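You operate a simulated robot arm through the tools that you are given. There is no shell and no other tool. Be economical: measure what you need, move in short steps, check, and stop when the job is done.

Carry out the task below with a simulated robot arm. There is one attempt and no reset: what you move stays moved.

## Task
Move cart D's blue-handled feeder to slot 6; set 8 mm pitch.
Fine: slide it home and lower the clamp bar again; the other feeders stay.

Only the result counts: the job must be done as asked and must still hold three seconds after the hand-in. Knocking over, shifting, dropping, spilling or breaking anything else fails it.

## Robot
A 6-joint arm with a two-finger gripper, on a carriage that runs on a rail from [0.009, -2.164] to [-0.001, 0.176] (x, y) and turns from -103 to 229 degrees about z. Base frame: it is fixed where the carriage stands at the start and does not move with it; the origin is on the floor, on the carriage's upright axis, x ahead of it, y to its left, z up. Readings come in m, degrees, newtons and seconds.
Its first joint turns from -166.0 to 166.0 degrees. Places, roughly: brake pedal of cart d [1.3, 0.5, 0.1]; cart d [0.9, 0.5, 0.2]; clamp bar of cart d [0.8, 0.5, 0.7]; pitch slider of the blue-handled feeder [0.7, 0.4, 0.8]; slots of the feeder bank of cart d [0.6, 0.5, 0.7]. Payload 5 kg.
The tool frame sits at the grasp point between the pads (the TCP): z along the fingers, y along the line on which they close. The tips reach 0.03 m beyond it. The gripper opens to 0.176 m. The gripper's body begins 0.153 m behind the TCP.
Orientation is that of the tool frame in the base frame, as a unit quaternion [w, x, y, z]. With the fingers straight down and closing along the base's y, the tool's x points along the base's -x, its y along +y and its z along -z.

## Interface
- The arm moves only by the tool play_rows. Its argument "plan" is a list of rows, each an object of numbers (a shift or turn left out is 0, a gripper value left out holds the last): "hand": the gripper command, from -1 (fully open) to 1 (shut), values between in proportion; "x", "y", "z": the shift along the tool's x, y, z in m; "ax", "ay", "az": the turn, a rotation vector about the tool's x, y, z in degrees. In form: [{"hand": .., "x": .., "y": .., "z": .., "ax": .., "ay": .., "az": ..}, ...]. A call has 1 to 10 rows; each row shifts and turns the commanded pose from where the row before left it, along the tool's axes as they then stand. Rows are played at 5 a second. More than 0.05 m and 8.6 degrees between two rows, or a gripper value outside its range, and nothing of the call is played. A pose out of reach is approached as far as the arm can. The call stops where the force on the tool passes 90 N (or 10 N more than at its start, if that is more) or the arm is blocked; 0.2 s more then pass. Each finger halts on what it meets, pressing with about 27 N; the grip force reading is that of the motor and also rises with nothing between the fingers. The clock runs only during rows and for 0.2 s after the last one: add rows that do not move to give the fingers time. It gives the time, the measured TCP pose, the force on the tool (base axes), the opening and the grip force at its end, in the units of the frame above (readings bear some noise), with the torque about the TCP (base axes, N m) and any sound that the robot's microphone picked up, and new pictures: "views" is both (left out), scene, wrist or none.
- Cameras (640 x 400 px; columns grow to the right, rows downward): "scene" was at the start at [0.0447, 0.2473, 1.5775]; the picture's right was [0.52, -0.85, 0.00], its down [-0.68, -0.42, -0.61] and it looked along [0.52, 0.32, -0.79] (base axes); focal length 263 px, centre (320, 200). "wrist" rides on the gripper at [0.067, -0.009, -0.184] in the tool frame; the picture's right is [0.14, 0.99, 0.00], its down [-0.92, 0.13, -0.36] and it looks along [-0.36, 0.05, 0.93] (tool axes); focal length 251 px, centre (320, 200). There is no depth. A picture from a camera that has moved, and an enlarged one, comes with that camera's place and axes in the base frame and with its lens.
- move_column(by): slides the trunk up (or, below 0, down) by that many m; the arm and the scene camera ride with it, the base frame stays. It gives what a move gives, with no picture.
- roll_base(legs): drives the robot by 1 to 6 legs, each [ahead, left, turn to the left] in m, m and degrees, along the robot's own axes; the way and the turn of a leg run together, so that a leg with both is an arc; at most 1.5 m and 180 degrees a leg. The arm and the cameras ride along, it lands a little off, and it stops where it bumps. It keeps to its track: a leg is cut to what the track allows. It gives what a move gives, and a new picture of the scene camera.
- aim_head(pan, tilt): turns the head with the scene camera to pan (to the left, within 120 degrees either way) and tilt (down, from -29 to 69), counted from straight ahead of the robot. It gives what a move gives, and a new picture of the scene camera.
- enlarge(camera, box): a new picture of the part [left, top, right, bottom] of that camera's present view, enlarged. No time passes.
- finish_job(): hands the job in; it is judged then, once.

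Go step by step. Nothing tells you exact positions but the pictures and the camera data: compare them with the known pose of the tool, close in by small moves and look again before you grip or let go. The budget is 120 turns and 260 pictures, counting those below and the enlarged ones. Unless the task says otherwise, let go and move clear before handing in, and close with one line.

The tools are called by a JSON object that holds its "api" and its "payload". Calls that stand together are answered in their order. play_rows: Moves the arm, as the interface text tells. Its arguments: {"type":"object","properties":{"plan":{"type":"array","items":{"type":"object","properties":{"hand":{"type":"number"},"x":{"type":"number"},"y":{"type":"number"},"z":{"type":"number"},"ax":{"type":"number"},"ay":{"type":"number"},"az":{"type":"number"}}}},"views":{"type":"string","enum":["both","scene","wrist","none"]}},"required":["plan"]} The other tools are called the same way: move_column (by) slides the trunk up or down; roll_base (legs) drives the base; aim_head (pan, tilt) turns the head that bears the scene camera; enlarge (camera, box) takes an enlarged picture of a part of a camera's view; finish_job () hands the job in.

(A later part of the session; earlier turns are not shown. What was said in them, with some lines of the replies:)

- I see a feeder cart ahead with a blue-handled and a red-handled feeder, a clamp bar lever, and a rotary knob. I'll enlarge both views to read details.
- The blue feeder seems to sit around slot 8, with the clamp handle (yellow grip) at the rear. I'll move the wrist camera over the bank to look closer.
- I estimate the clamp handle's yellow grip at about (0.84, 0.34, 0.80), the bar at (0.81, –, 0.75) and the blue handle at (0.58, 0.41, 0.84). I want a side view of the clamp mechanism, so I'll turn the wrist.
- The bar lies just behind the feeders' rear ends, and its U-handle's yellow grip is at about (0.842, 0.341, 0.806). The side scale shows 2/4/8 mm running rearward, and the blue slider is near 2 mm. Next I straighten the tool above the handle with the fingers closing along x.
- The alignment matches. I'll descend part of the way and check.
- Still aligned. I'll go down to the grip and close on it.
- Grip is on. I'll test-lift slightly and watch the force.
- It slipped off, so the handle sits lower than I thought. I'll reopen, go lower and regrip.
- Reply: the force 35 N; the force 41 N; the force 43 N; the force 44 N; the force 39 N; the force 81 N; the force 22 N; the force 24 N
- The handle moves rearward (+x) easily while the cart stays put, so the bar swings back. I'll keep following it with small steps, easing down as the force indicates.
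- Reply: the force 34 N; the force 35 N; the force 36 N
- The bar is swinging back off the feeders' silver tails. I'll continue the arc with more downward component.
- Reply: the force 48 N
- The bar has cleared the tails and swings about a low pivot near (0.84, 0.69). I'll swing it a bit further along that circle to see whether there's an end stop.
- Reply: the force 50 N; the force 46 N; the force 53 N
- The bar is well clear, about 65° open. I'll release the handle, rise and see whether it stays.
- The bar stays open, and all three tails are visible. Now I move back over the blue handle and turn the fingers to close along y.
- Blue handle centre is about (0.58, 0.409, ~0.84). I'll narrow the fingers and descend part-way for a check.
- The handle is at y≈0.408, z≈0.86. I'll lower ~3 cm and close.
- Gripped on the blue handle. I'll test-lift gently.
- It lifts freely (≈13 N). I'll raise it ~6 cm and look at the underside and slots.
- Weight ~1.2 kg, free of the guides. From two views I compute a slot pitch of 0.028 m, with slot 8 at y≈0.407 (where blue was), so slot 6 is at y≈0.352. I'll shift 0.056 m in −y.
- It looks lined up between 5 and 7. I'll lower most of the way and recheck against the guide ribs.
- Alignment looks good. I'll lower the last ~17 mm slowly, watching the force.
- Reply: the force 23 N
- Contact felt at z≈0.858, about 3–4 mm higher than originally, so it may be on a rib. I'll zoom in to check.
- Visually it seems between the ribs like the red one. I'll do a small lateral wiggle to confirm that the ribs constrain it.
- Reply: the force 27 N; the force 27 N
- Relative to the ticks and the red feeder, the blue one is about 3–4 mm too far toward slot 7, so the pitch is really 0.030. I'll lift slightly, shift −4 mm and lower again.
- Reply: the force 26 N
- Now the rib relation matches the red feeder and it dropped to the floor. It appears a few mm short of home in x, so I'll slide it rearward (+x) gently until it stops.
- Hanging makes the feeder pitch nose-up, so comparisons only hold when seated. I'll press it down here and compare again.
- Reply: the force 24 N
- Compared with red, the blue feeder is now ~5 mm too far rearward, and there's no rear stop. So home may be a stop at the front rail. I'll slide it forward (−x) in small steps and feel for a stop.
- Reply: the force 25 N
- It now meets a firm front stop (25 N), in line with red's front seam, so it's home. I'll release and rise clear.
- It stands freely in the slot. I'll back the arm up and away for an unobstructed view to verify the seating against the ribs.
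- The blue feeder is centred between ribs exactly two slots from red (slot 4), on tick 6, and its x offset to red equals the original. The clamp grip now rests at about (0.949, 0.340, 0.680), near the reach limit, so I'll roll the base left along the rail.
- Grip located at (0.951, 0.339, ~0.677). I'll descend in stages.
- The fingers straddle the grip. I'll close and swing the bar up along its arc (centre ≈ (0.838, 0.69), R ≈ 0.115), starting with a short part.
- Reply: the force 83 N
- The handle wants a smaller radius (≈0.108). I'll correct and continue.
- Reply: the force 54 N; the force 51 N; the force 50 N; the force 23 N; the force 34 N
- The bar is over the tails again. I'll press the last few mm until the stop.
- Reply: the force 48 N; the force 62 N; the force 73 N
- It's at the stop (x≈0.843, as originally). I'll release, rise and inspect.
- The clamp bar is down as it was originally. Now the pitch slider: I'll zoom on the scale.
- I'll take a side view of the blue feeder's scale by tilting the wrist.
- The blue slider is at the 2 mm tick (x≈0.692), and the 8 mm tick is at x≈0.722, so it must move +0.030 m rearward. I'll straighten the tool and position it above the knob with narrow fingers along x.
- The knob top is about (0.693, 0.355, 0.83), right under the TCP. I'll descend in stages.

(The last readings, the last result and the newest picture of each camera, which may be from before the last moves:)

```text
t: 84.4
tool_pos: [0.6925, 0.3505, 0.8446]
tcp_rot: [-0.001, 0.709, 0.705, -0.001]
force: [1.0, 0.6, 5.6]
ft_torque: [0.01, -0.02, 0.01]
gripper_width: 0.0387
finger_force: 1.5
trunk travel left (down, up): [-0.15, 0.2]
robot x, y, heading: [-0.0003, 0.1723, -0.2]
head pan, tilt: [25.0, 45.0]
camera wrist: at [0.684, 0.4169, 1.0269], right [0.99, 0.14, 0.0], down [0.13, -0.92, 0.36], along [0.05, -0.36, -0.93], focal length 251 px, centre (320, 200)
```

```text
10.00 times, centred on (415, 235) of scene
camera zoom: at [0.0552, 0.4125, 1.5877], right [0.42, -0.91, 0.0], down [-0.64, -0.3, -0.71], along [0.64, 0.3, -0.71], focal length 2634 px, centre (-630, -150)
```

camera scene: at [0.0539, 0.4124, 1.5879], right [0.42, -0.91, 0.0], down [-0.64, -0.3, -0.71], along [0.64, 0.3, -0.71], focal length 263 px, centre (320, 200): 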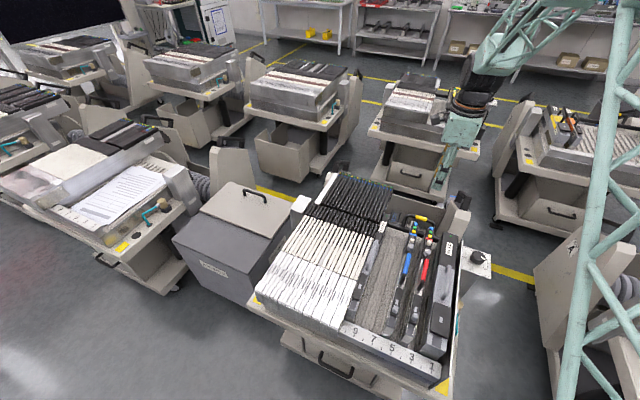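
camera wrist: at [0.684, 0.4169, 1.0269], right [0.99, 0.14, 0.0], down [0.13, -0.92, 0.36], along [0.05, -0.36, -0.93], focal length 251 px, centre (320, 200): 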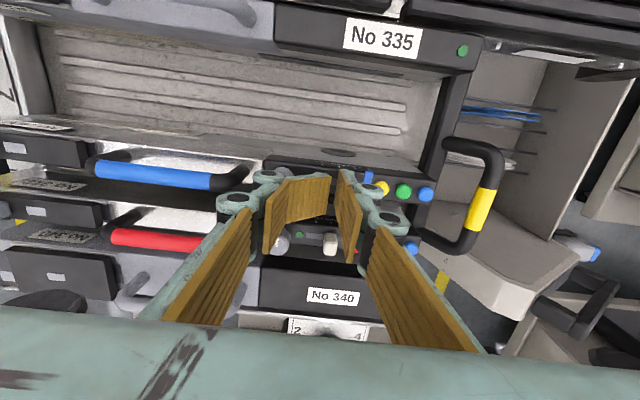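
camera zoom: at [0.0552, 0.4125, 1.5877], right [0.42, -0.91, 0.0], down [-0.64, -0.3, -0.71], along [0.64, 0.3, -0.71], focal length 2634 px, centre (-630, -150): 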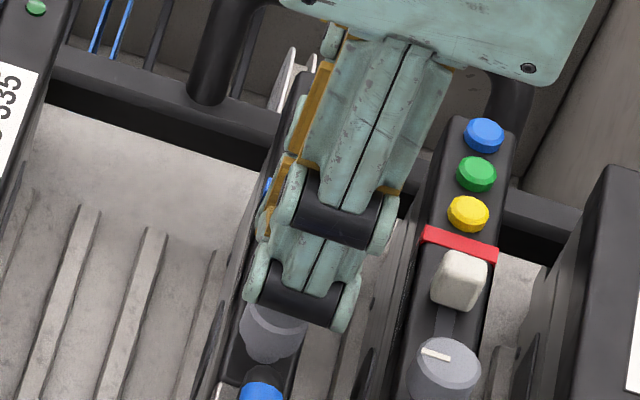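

The finger linkage is too thick for the gap beside the dial, so I back off. Gripping the knob from its ±y sides is better: the 32 mm finger width clears the dial and the buttons.

{"api": "play_rows", "payload": {"plan": [{"z": -0.02}, {"z": -0.04}, {"z": -0.04}, {}], "views": "wrist"}}

{"api": "enlarge", "payload": {"camera": "wrist", "box": [240, 110, 400, 230]}}

{"api": "play_rows", "payload": {"plan": [{"az": -8.5}, {"az": -8.5}, {"az": -8.5}, {"az": -8.5}, {"az": -8.5}, {"az": -8.5}, {"az": -8.5}, {"az": -8.5}, {"az": -8.5}, {"az": -8.5}], "views": "none"}}

{"api": "play_rows", "payload": {"plan": [{"az": -5}, {}], "views": "wrist"}}

{"api": "enlarge", "payload": {"camera": "wrist", "box": [240, 130, 400, 250]}}

```text
t: 85.4
tool_pos: [0.6893, 0.3493, 0.945]
tcp_rot: [0.001, 0.708, 0.706, 0.0]
force: [-1.8, 0.2, 1.2]
ft_torque: [0.06, -0.19, 0.01]
gripper_width: 0.0283
finger_force: 0.0
trunk travel left (down, up): [-0.15, 0.2]
robot x, y, heading: [-0.0045, 0.1681, -0.1]
head pan, tilt: [25.0, 45.0]
camera wrist: at [0.6799, 0.4154, 1.1278], right [0.99, 0.14, 0.0], down [0.13, -0.92, 0.36], along [0.05, -0.36, -0.93], focal length 251 px, centre (320, 200)
```

wrist: 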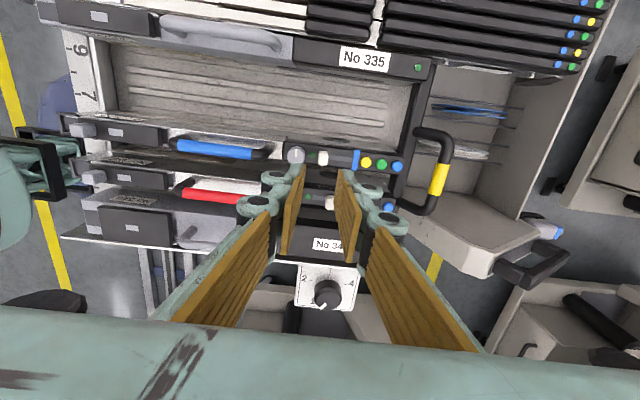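

```text
3.33 times, centred on (320, 170) of wrist
camera zoom: at [0.6799, 0.4154, 1.1278], right [0.99, 0.14, 0.0], down [0.13, -0.92, 0.36], along [0.05, -0.36, -0.93], focal length 838 px, centre (320, 300)
```

zoom: 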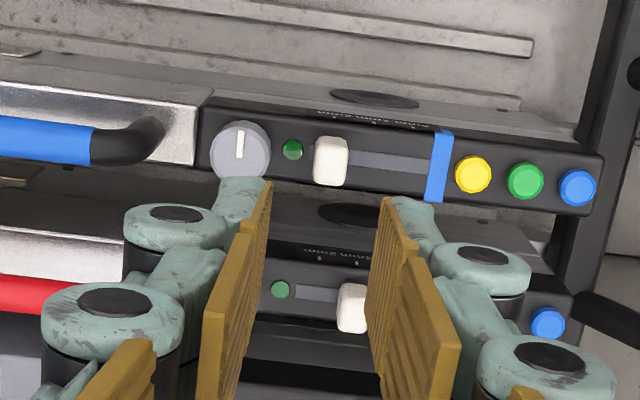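

```text
t: 87.6
tool_pos: [0.6935, 0.3501, 0.9436]
tcp_rot: [0.0, 0.044, 0.999, -0.001]
force: [0.4, 0.1, 0.2]
ft_torque: [0.02, 0.01, -0.03]
gripper_width: 0.0281
finger_force: 0.1
trunk travel left (down, up): [-0.15, 0.2]
robot x, y, heading: [-0.0017, 0.1727, 0.1]
head pan, tilt: [25.0, 45.0]
```

```text
t: 88.2
tool_pos: [0.6938, 0.3512, 0.9452]
tcp_rot: [0.0, 0.001, 1.0, 0.0]
force: [-1.0, 1.0, -0.3]
ft_torque: [-0.01, 0.02, -0.04]
gripper_width: 0.0281
finger_force: 0.1
trunk travel left (down, up): [-0.15, 0.2]
robot x, y, heading: [-0.004, 0.1692, -0.1]
head pan, tilt: [25.0, 45.0]
camera wrist: at [0.6261, 0.3423, 1.1267], right [-0.14, 0.99, 0.0], down [0.92, 0.13, 0.36], along [0.36, 0.05, -0.93], focal length 251 px, centre (320, 200)
```

wrist: 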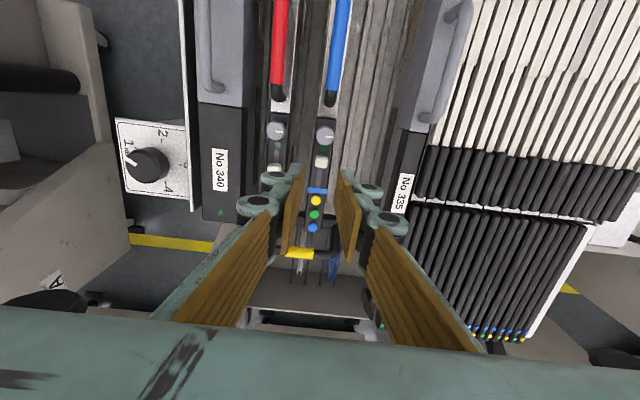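

```text
3.33 times, centred on (320, 190) of wrist
camera zoom: at [0.6261, 0.3423, 1.1267], right [-0.14, 0.99, 0.0], down [0.92, 0.13, 0.36], along [0.36, 0.05, -0.93], focal length 838 px, centre (320, 233)
```

zoom: 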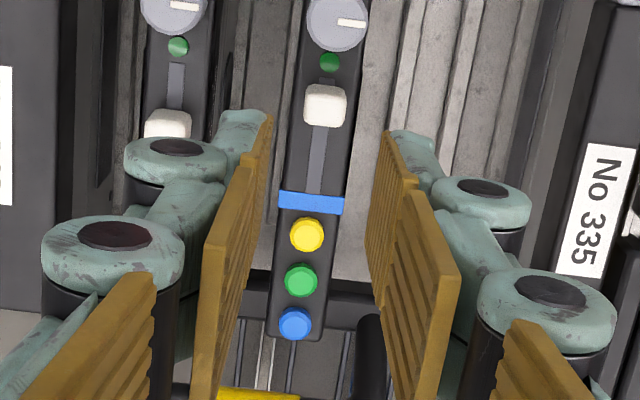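

Knob top is about (0.691, 0.353). I'll shift slightly and descend along its sides.

{"api": "play_rows", "payload": {"plan": [{"x": 0.003, "y": 0.002, "z": 0.03}, {"z": 0.03}, {"z": 0.02}, {}], "views": "wrist"}}

{"api": "enlarge", "payload": {"camera": "wrist", "box": [240, 130, 400, 250]}}

{"api": "enlarge", "payload": {"camera": "scene", "box": [390, 210, 440, 260]}}

```text
t: 89.2
tool_pos: [0.691, 0.3538, 0.8626]
tcp_rot: [0.0, 0.001, 1.0, 0.0]
force: [-0.1, -0.5, -0.8]
ft_torque: [-0.03, 0.09, -0.01]
gripper_width: 0.0278
finger_force: 0.1
trunk travel left (down, up): [-0.15, 0.2]
robot x, y, heading: [-0.0019, 0.1708, -0.2]
head pan, tilt: [25.0, 45.0]
camera wrist: at [0.6226, 0.3449, 1.0446], right [-0.14, 0.99, 0.0], down [0.92, 0.13, 0.36], along [0.36, 0.05, -0.93], focal length 251 px, centre (320, 200)
```

wrist: 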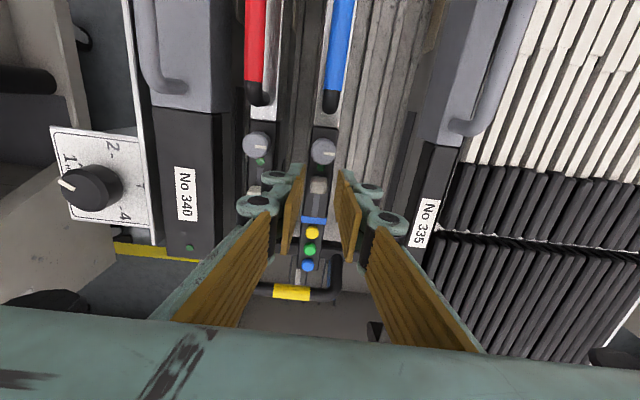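

```text
3.33 times, centred on (320, 190) of wrist
camera zoom: at [0.6226, 0.3449, 1.0446], right [-0.14, 0.99, 0.0], down [0.92, 0.13, 0.36], along [0.36, 0.05, -0.93], focal length 838 px, centre (320, 233)
```

zoom: 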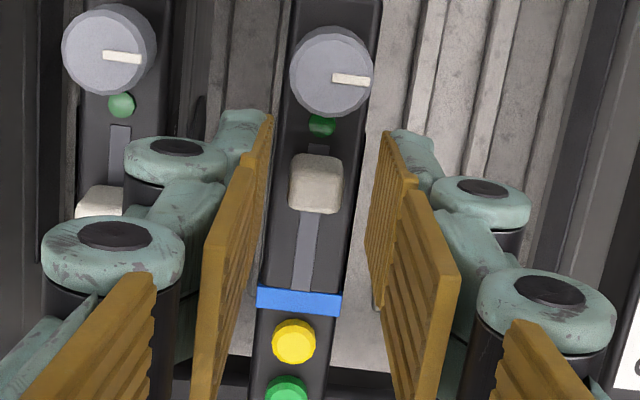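

```text
8.00 times, centred on (415, 235) of scene
camera zoom: at [0.0555, 0.4127, 1.5879], right [0.42, -0.91, 0.0], down [-0.64, -0.3, -0.71], along [0.64, 0.3, -0.71], focal length 2107 px, centre (-440, -80)
```

zoom: 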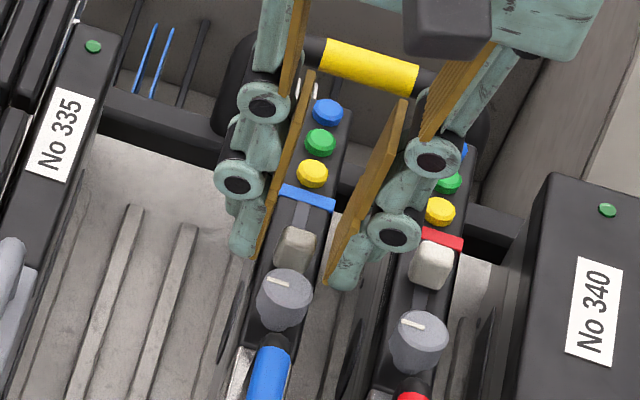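

{"api": "play_rows", "payload": {"plan": [{"z": 0.01}, {"z": 0.01}, {}], "views": "none"}}

{"api": "play_rows", "payload": {"plan": [{"z": 0.003}, {"hand": 1}, {}, {}], "views": "wrist"}}

{"api": "enlarge", "payload": {"camera": "wrist", "box": [240, 130, 400, 250]}}

{"api": "enlarge", "payload": {"camera": "scene", "box": [390, 210, 440, 260]}}

```text
t: 90.0
tool_pos: [0.6876, 0.3537, 0.8418]
tcp_rot: [0.001, 0.001, 1.0, 0.0]
force: [0.6, -0.4, -0.6]
ft_torque: [-0.04, 0.03, 0.03]
gripper_width: 0.0281
finger_force: 0.0
trunk travel left (down, up): [-0.15, 0.2]
robot x, y, heading: [-0.0008, 0.17, -0.2]
head pan, tilt: [25.0, 45.0]
```

```text
t: 91.0
tool_pos: [0.691, 0.3545, 0.8401]
tcp_rot: [0.0, 0.001, 1.0, 0.0]
force: [0.7, -0.7, 0.8]
ft_torque: [0.06, -0.2, 0.75]
gripper_width: 0.0239
finger_force: 27.5
trunk travel left (down, up): [-0.15, 0.2]
robot x, y, heading: [-0.0022, 0.1703, -0.4]
head pan, tilt: [25.0, 45.0]
camera wrist: at [0.6223, 0.3448, 1.0236], right [-0.14, 0.99, 0.0], down [0.92, 0.13, 0.36], along [0.36, 0.05, -0.93], focal length 251 px, centre (320, 200)
```

wrist: 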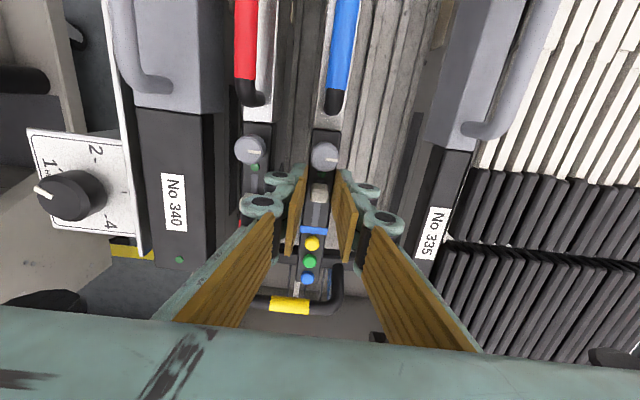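

```text
3.33 times, centred on (320, 190) of wrist
camera zoom: at [0.6223, 0.3448, 1.0236], right [-0.14, 0.99, 0.0], down [0.92, 0.13, 0.36], along [0.36, 0.05, -0.93], focal length 838 px, centre (320, 233)
```

zoom: 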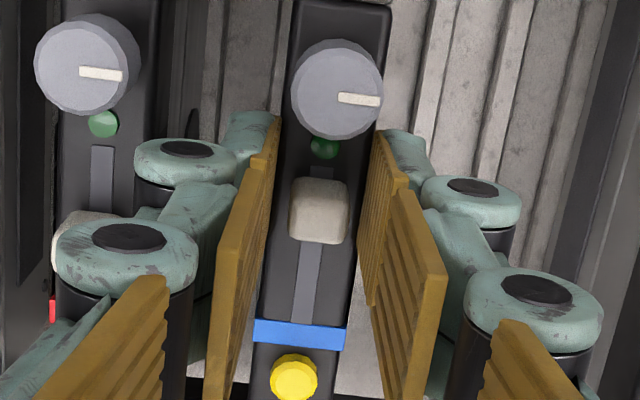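

```text
8.00 times, centred on (415, 235) of scene
camera zoom: at [0.0549, 0.4125, 1.5879], right [0.42, -0.91, 0.0], down [-0.64, -0.3, -0.71], along [0.64, 0.3, -0.71], focal length 2107 px, centre (-440, -80)
```

zoom: 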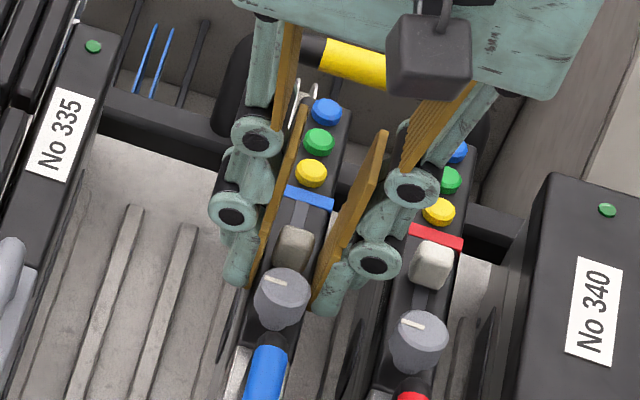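

The fingers closed on the panel sides (24 mm), so the panel top is higher than I estimated. I'll reopen, rise 12 mm and retry.

{"api": "play_rows", "payload": {"plan": [{"hand": 0.68}, {}, {"z": -0.012}, {}, {"hand": 1}, {}, {}], "views": "wrist"}}

{"api": "enlarge", "payload": {"camera": "wrist", "box": [240, 130, 400, 250]}}

```text
t: 92.6
tool_pos: [0.6908, 0.3526, 0.8524]
tcp_rot: [0.0, 0.0, 1.0, 0.0]
force: [1.4, -0.3, 0.1]
ft_torque: [-0.04, -0.01, 0.13]
gripper_width: 0.0139
finger_force: 27.1
trunk travel left (down, up): [-0.15, 0.2]
robot x, y, heading: [0.0029, 0.1708, 0.0]
head pan, tilt: [25.0, 45.0]
camera wrist: at [0.6225, 0.3446, 1.0352], right [-0.14, 0.99, 0.0], down [0.92, 0.13, 0.36], along [0.36, 0.05, -0.93], focal length 251 px, centre (320, 200)
```

wrist: 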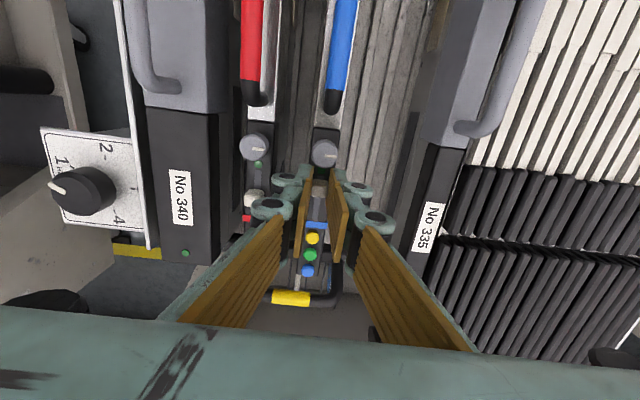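

```text
3.33 times, centred on (320, 190) of wrist
camera zoom: at [0.6225, 0.3446, 1.0352], right [-0.14, 0.99, 0.0], down [0.92, 0.13, 0.36], along [0.36, 0.05, -0.93], focal length 838 px, centre (320, 233)
```

zoom: 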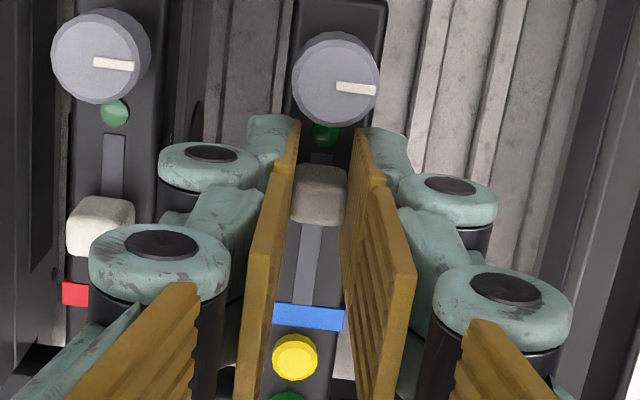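

Now it holds the knob (14 mm). I'll slide it rearward (+x) in small steps.

{"api": "play_rows", "payload": {"plan": [{"x": -0.005}, {"x": -0.005}, {}], "views": "none"}}

{"api": "play_rows", "payload": {"plan": [{"x": -0.005}, {"x": -0.005}, {}], "views": "wrist"}}

{"api": "enlarge", "payload": {"camera": "wrist", "box": [240, 130, 400, 250]}}

```text
t: 93.4
tool_pos: [0.6994, 0.3526, 0.8526]
tcp_rot: [0.001, 0.0, 1.0, -0.001]
force: [0.1, 2.0, 1.3]
ft_torque: [0.05, 0.05, 0.2]
gripper_width: 0.0139
finger_force: 26.9
trunk travel left (down, up): [-0.15, 0.2]
robot x, y, heading: [-0.0018, 0.1677, 0.0]
head pan, tilt: [25.0, 45.0]
```

```text
t: 94.2
tool_pos: [0.7101, 0.3531, 0.8526]
tcp_rot: [0.0, 0.001, 1.0, 0.0]
force: [0.2, 2.8, 8.5]
ft_torque: [0.09, -0.28, 0.17]
gripper_width: 0.0137
finger_force: 27.1
trunk travel left (down, up): [-0.15, 0.2]
robot x, y, heading: [0.0003, 0.1732, -0.0]
head pan, tilt: [25.0, 45.0]
camera wrist: at [0.642, 0.3438, 1.0351], right [-0.14, 0.99, 0.0], down [0.92, 0.13, 0.36], along [0.36, 0.05, -0.93], focal length 251 px, centre (320, 200)
```

wrist: 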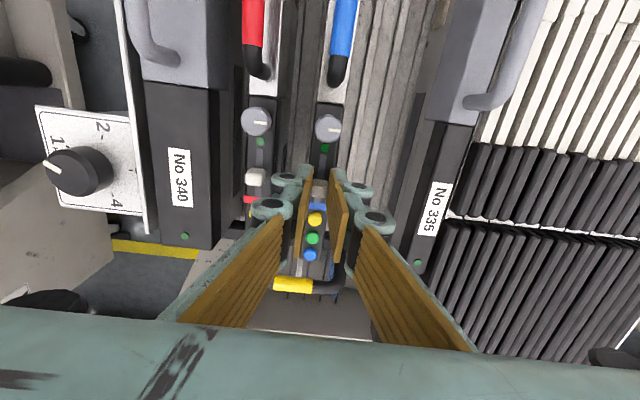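

```text
3.33 times, centred on (320, 190) of wrist
camera zoom: at [0.642, 0.3438, 1.0351], right [-0.14, 0.99, 0.0], down [0.92, 0.13, 0.36], along [0.36, 0.05, -0.93], focal length 838 px, centre (320, 233)
```

zoom: 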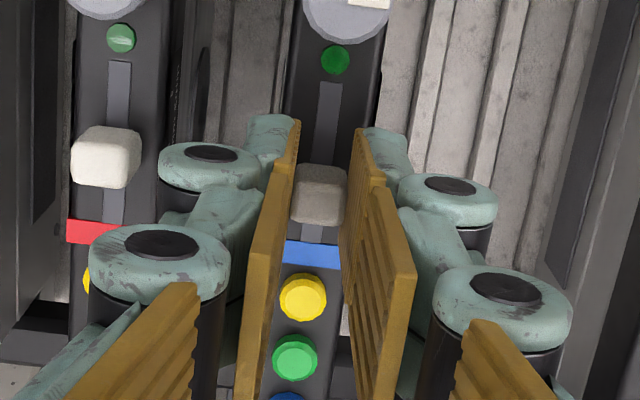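

{"api": "play_rows", "payload": {"plan": [{"x": -0.005, "z": -0.001}, {}], "views": "none"}}

{"api": "play_rows", "payload": {"plan": [{"x": -0.005}, {}], "views": "wrist"}}

{"api": "enlarge", "payload": {"camera": "wrist", "box": [240, 110, 400, 230]}}

```text
t: 94.8
tool_pos: [0.714, 0.3534, 0.8516]
tcp_rot: [-0.001, 0.001, 1.0, 0.0]
force: [-0.2, 1.3, 0.4]
ft_torque: [0.04, -0.04, 0.15]
gripper_width: 0.0136
finger_force: 26.8
trunk travel left (down, up): [-0.15, 0.2]
robot x, y, heading: [0.0011, 0.1717, 0.0]
head pan, tilt: [25.0, 45.0]
```

```text
t: 95.4
tool_pos: [0.7199, 0.3528, 0.8529]
tcp_rot: [0.0, 0.002, 1.0, 0.0]
force: [1.5, -1.1, -0.6]
ft_torque: [0.02, 0.05, 0.14]
gripper_width: 0.0139
finger_force: 27.3
trunk travel left (down, up): [-0.15, 0.2]
robot x, y, heading: [0.0033, 0.1687, -0.1]
head pan, tilt: [25.0, 45.0]
camera wrist: at [0.6521, 0.3442, 1.0352], right [-0.14, 0.99, 0.0], down [0.92, 0.13, 0.36], along [0.36, 0.05, -0.93], focal length 251 px, centre (320, 200)
```

wrist: 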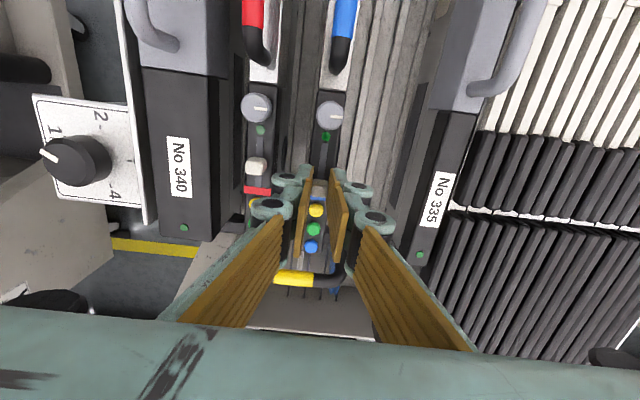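

```text
3.33 times, centred on (320, 170) of wrist
camera zoom: at [0.6521, 0.3442, 1.0352], right [-0.14, 0.99, 0.0], down [0.92, 0.13, 0.36], along [0.36, 0.05, -0.93], focal length 838 px, centre (320, 300)
```

zoom: 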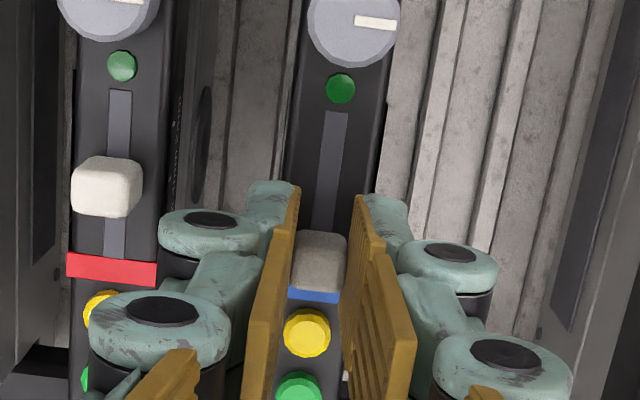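

The knob is moved 30 mm. I'll release, rise and shift left so the wrist camera can see the scale.

{"api": "play_rows", "payload": {"plan": [{"hand": 0.68}, {}, {"z": -0.03}, {"z": -0.04}, {"z": -0.04}, {"y": 0.05}, {"y": 0.05}, {"y": 0.03, "x": 0.02}, {}], "views": "wrist"}}

{"api": "enlarge", "payload": {"camera": "wrist", "box": [190, 130, 290, 210]}}

```text
t: 97.4
tool_pos: [0.7021, 0.4834, 0.9631]
tcp_rot: [-0.001, 0.001, 1.0, 0.0]
force: [-0.8, 0.2, 0.0]
ft_torque: [-0.11, -0.11, -0.04]
gripper_width: 0.0283
finger_force: 0.2
trunk travel left (down, up): [-0.15, 0.2]
robot x, y, heading: [-0.0013, 0.1684, -0.4]
head pan, tilt: [25.0, 45.0]
camera wrist: at [0.6338, 0.4734, 1.1459], right [-0.14, 0.99, 0.0], down [0.92, 0.13, 0.36], along [0.36, 0.05, -0.93], focal length 251 px, centre (320, 200)
```

wrist: 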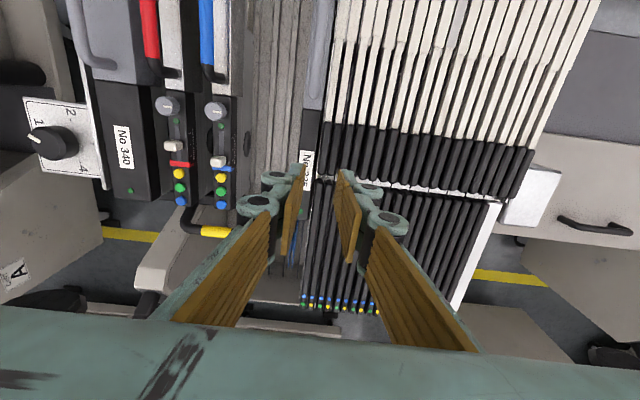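

```text
5.00 times, centred on (240, 170) of wrist
camera zoom: at [0.6338, 0.4734, 1.1459], right [-0.14, 0.99, 0.0], down [0.92, 0.13, 0.36], along [0.36, 0.05, -0.93], focal length 1257 px, centre (720, 350)
```

zoom: 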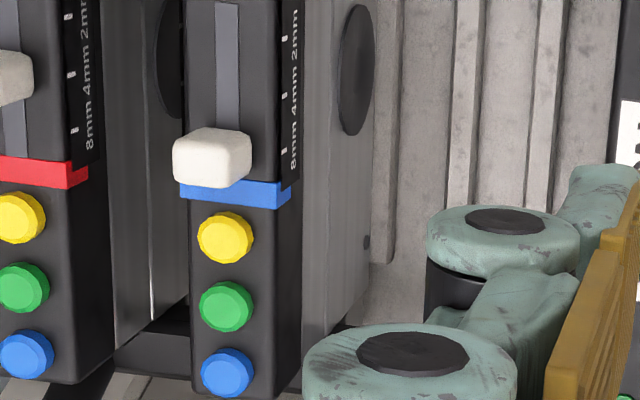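

The knob now sits at the 8 mm tick (within about half a millimetre, judged against red's 4 mm setting). I'll move clear and do a final check.

{"api": "play_rows", "payload": {"plan": [{"z": -0.04}, {"z": -0.04}, {"x": 0.04}, {"x": 0.04}, {"y": -0.04, "x": 0.04}, {"y": -0.04}, {}, {}], "views": "both"}}

{"api": "enlarge", "payload": {"camera": "wrist", "box": [200, 120, 360, 300]}}

{"api": "enlarge", "payload": {"camera": "scene", "box": [330, 200, 480, 390]}}

```text
refused: row 5 steps farther than a row can; nothing moved
```

```text
2.22 times, centred on (280, 210) of wrist
camera zoom: at [0.6338, 0.4734, 1.1459], right [-0.14, 0.99, 0.0], down [0.92, 0.13, 0.36], along [0.36, 0.05, -0.93], focal length 559 px, centre (409, 178)
```

zoom: 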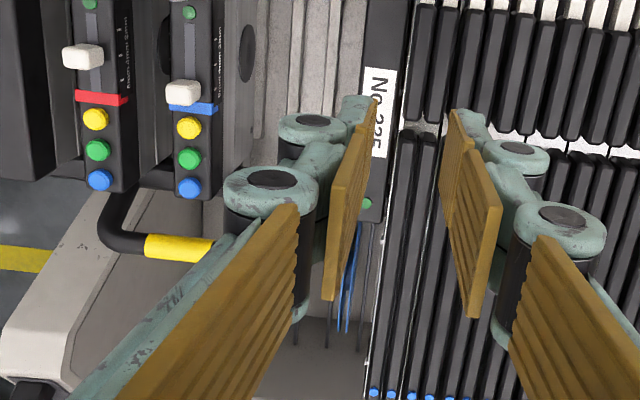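

```text
2.11 times, centred on (405, 295) of scene
camera zoom: at [0.0542, 0.4127, 1.588], right [0.42, -0.91, 0.0], down [-0.64, -0.3, -0.71], along [0.64, 0.3, -0.71], focal length 554 px, centre (141, 0)
```

zoom: 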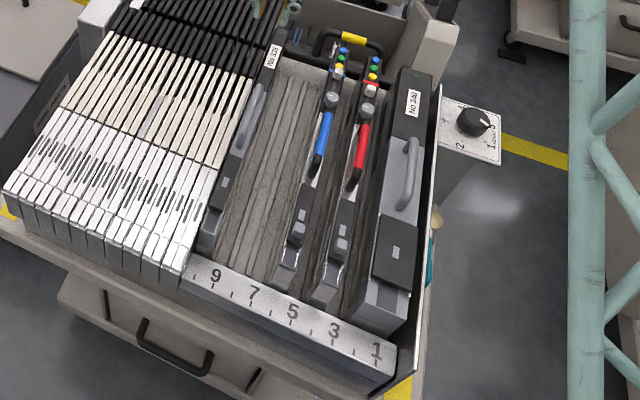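

{"api": "play_rows", "payload": {"plan": [{"z": -0.04}, {"z": -0.04}, {"x": 0.04}, {"x": 0.04}, {"y": -0.045}, {"y": -0.045}, {"hand": -1}, {}], "views": "wrist"}}

{"api": "enlarge", "payload": {"camera": "wrist", "box": [220, 100, 380, 260]}}

{"api": "enlarge", "payload": {"camera": "wrist", "box": [220, 0, 380, 120]}}

{"api": "enlarge", "payload": {"camera": "scene", "box": [385, 200, 455, 250]}}

```text
t: 99.2
tool_pos: [0.6237, 0.3929, 1.0425]
tcp_rot: [0.0, 0.001, 1.0, 0.0]
force: [-0.3, 0.2, 0.0]
ft_torque: [-0.04, -0.07, 0.01]
gripper_width: 0.122
finger_force: 0.1
trunk travel left (down, up): [-0.15, 0.2]
robot x, y, heading: [-0.0016, 0.1698, -0.1]
head pan, tilt: [25.0, 45.0]
camera wrist: at [0.5557, 0.3834, 1.225], right [-0.14, 0.99, 0.0], down [0.92, 0.13, 0.36], along [0.36, 0.05, -0.93], focal length 251 px, centre (320, 200)
```

wrist: 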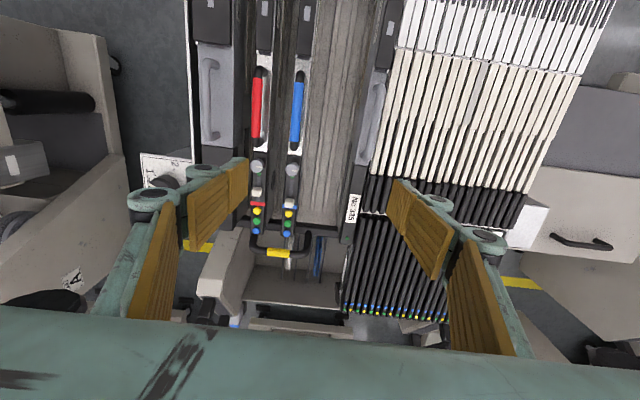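

```text
2.50 times, centred on (300, 180) of wrist
camera zoom: at [0.5557, 0.3834, 1.225], right [-0.14, 0.99, 0.0], down [0.92, 0.13, 0.36], along [0.36, 0.05, -0.93], focal length 629 px, centre (370, 250)
```

zoom: 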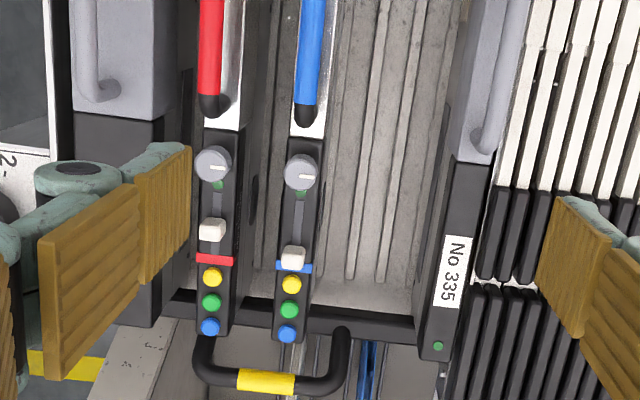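

```text
3.33 times, centred on (300, 60) of wrist
camera zoom: at [0.5557, 0.3834, 1.225], right [-0.14, 0.99, 0.0], down [0.92, 0.13, 0.36], along [0.36, 0.05, -0.93], focal length 838 px, centre (387, 667)
```

zoom: 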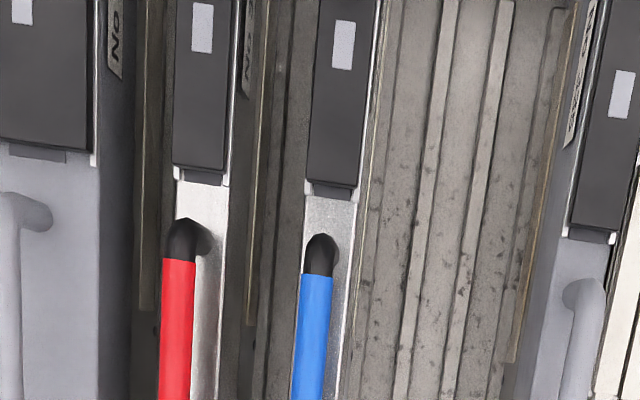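

```text
8.00 times, centred on (420, 225) of scene
camera zoom: at [0.0546, 0.4127, 1.5879], right [0.42, -0.91, 0.0], down [-0.64, -0.3, -0.71], along [0.64, 0.3, -0.71], focal length 2107 px, centre (-480, 0)
```

zoom: 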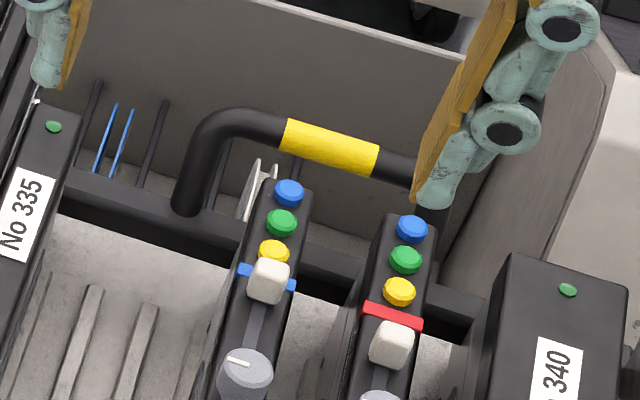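

The final views show the blue feeder in slot 6 in line with the others, the clamp bar down, the slider at 8 mm and the gripper clear. I'm handing in.

{"api": "finish_job", "payload": {}}

```text
The job is handed in.
```

The blue-handled feeder now sits home in slot 6 with its slider at 8 mm and the clamp bar lowered; the other feeders were not moved.
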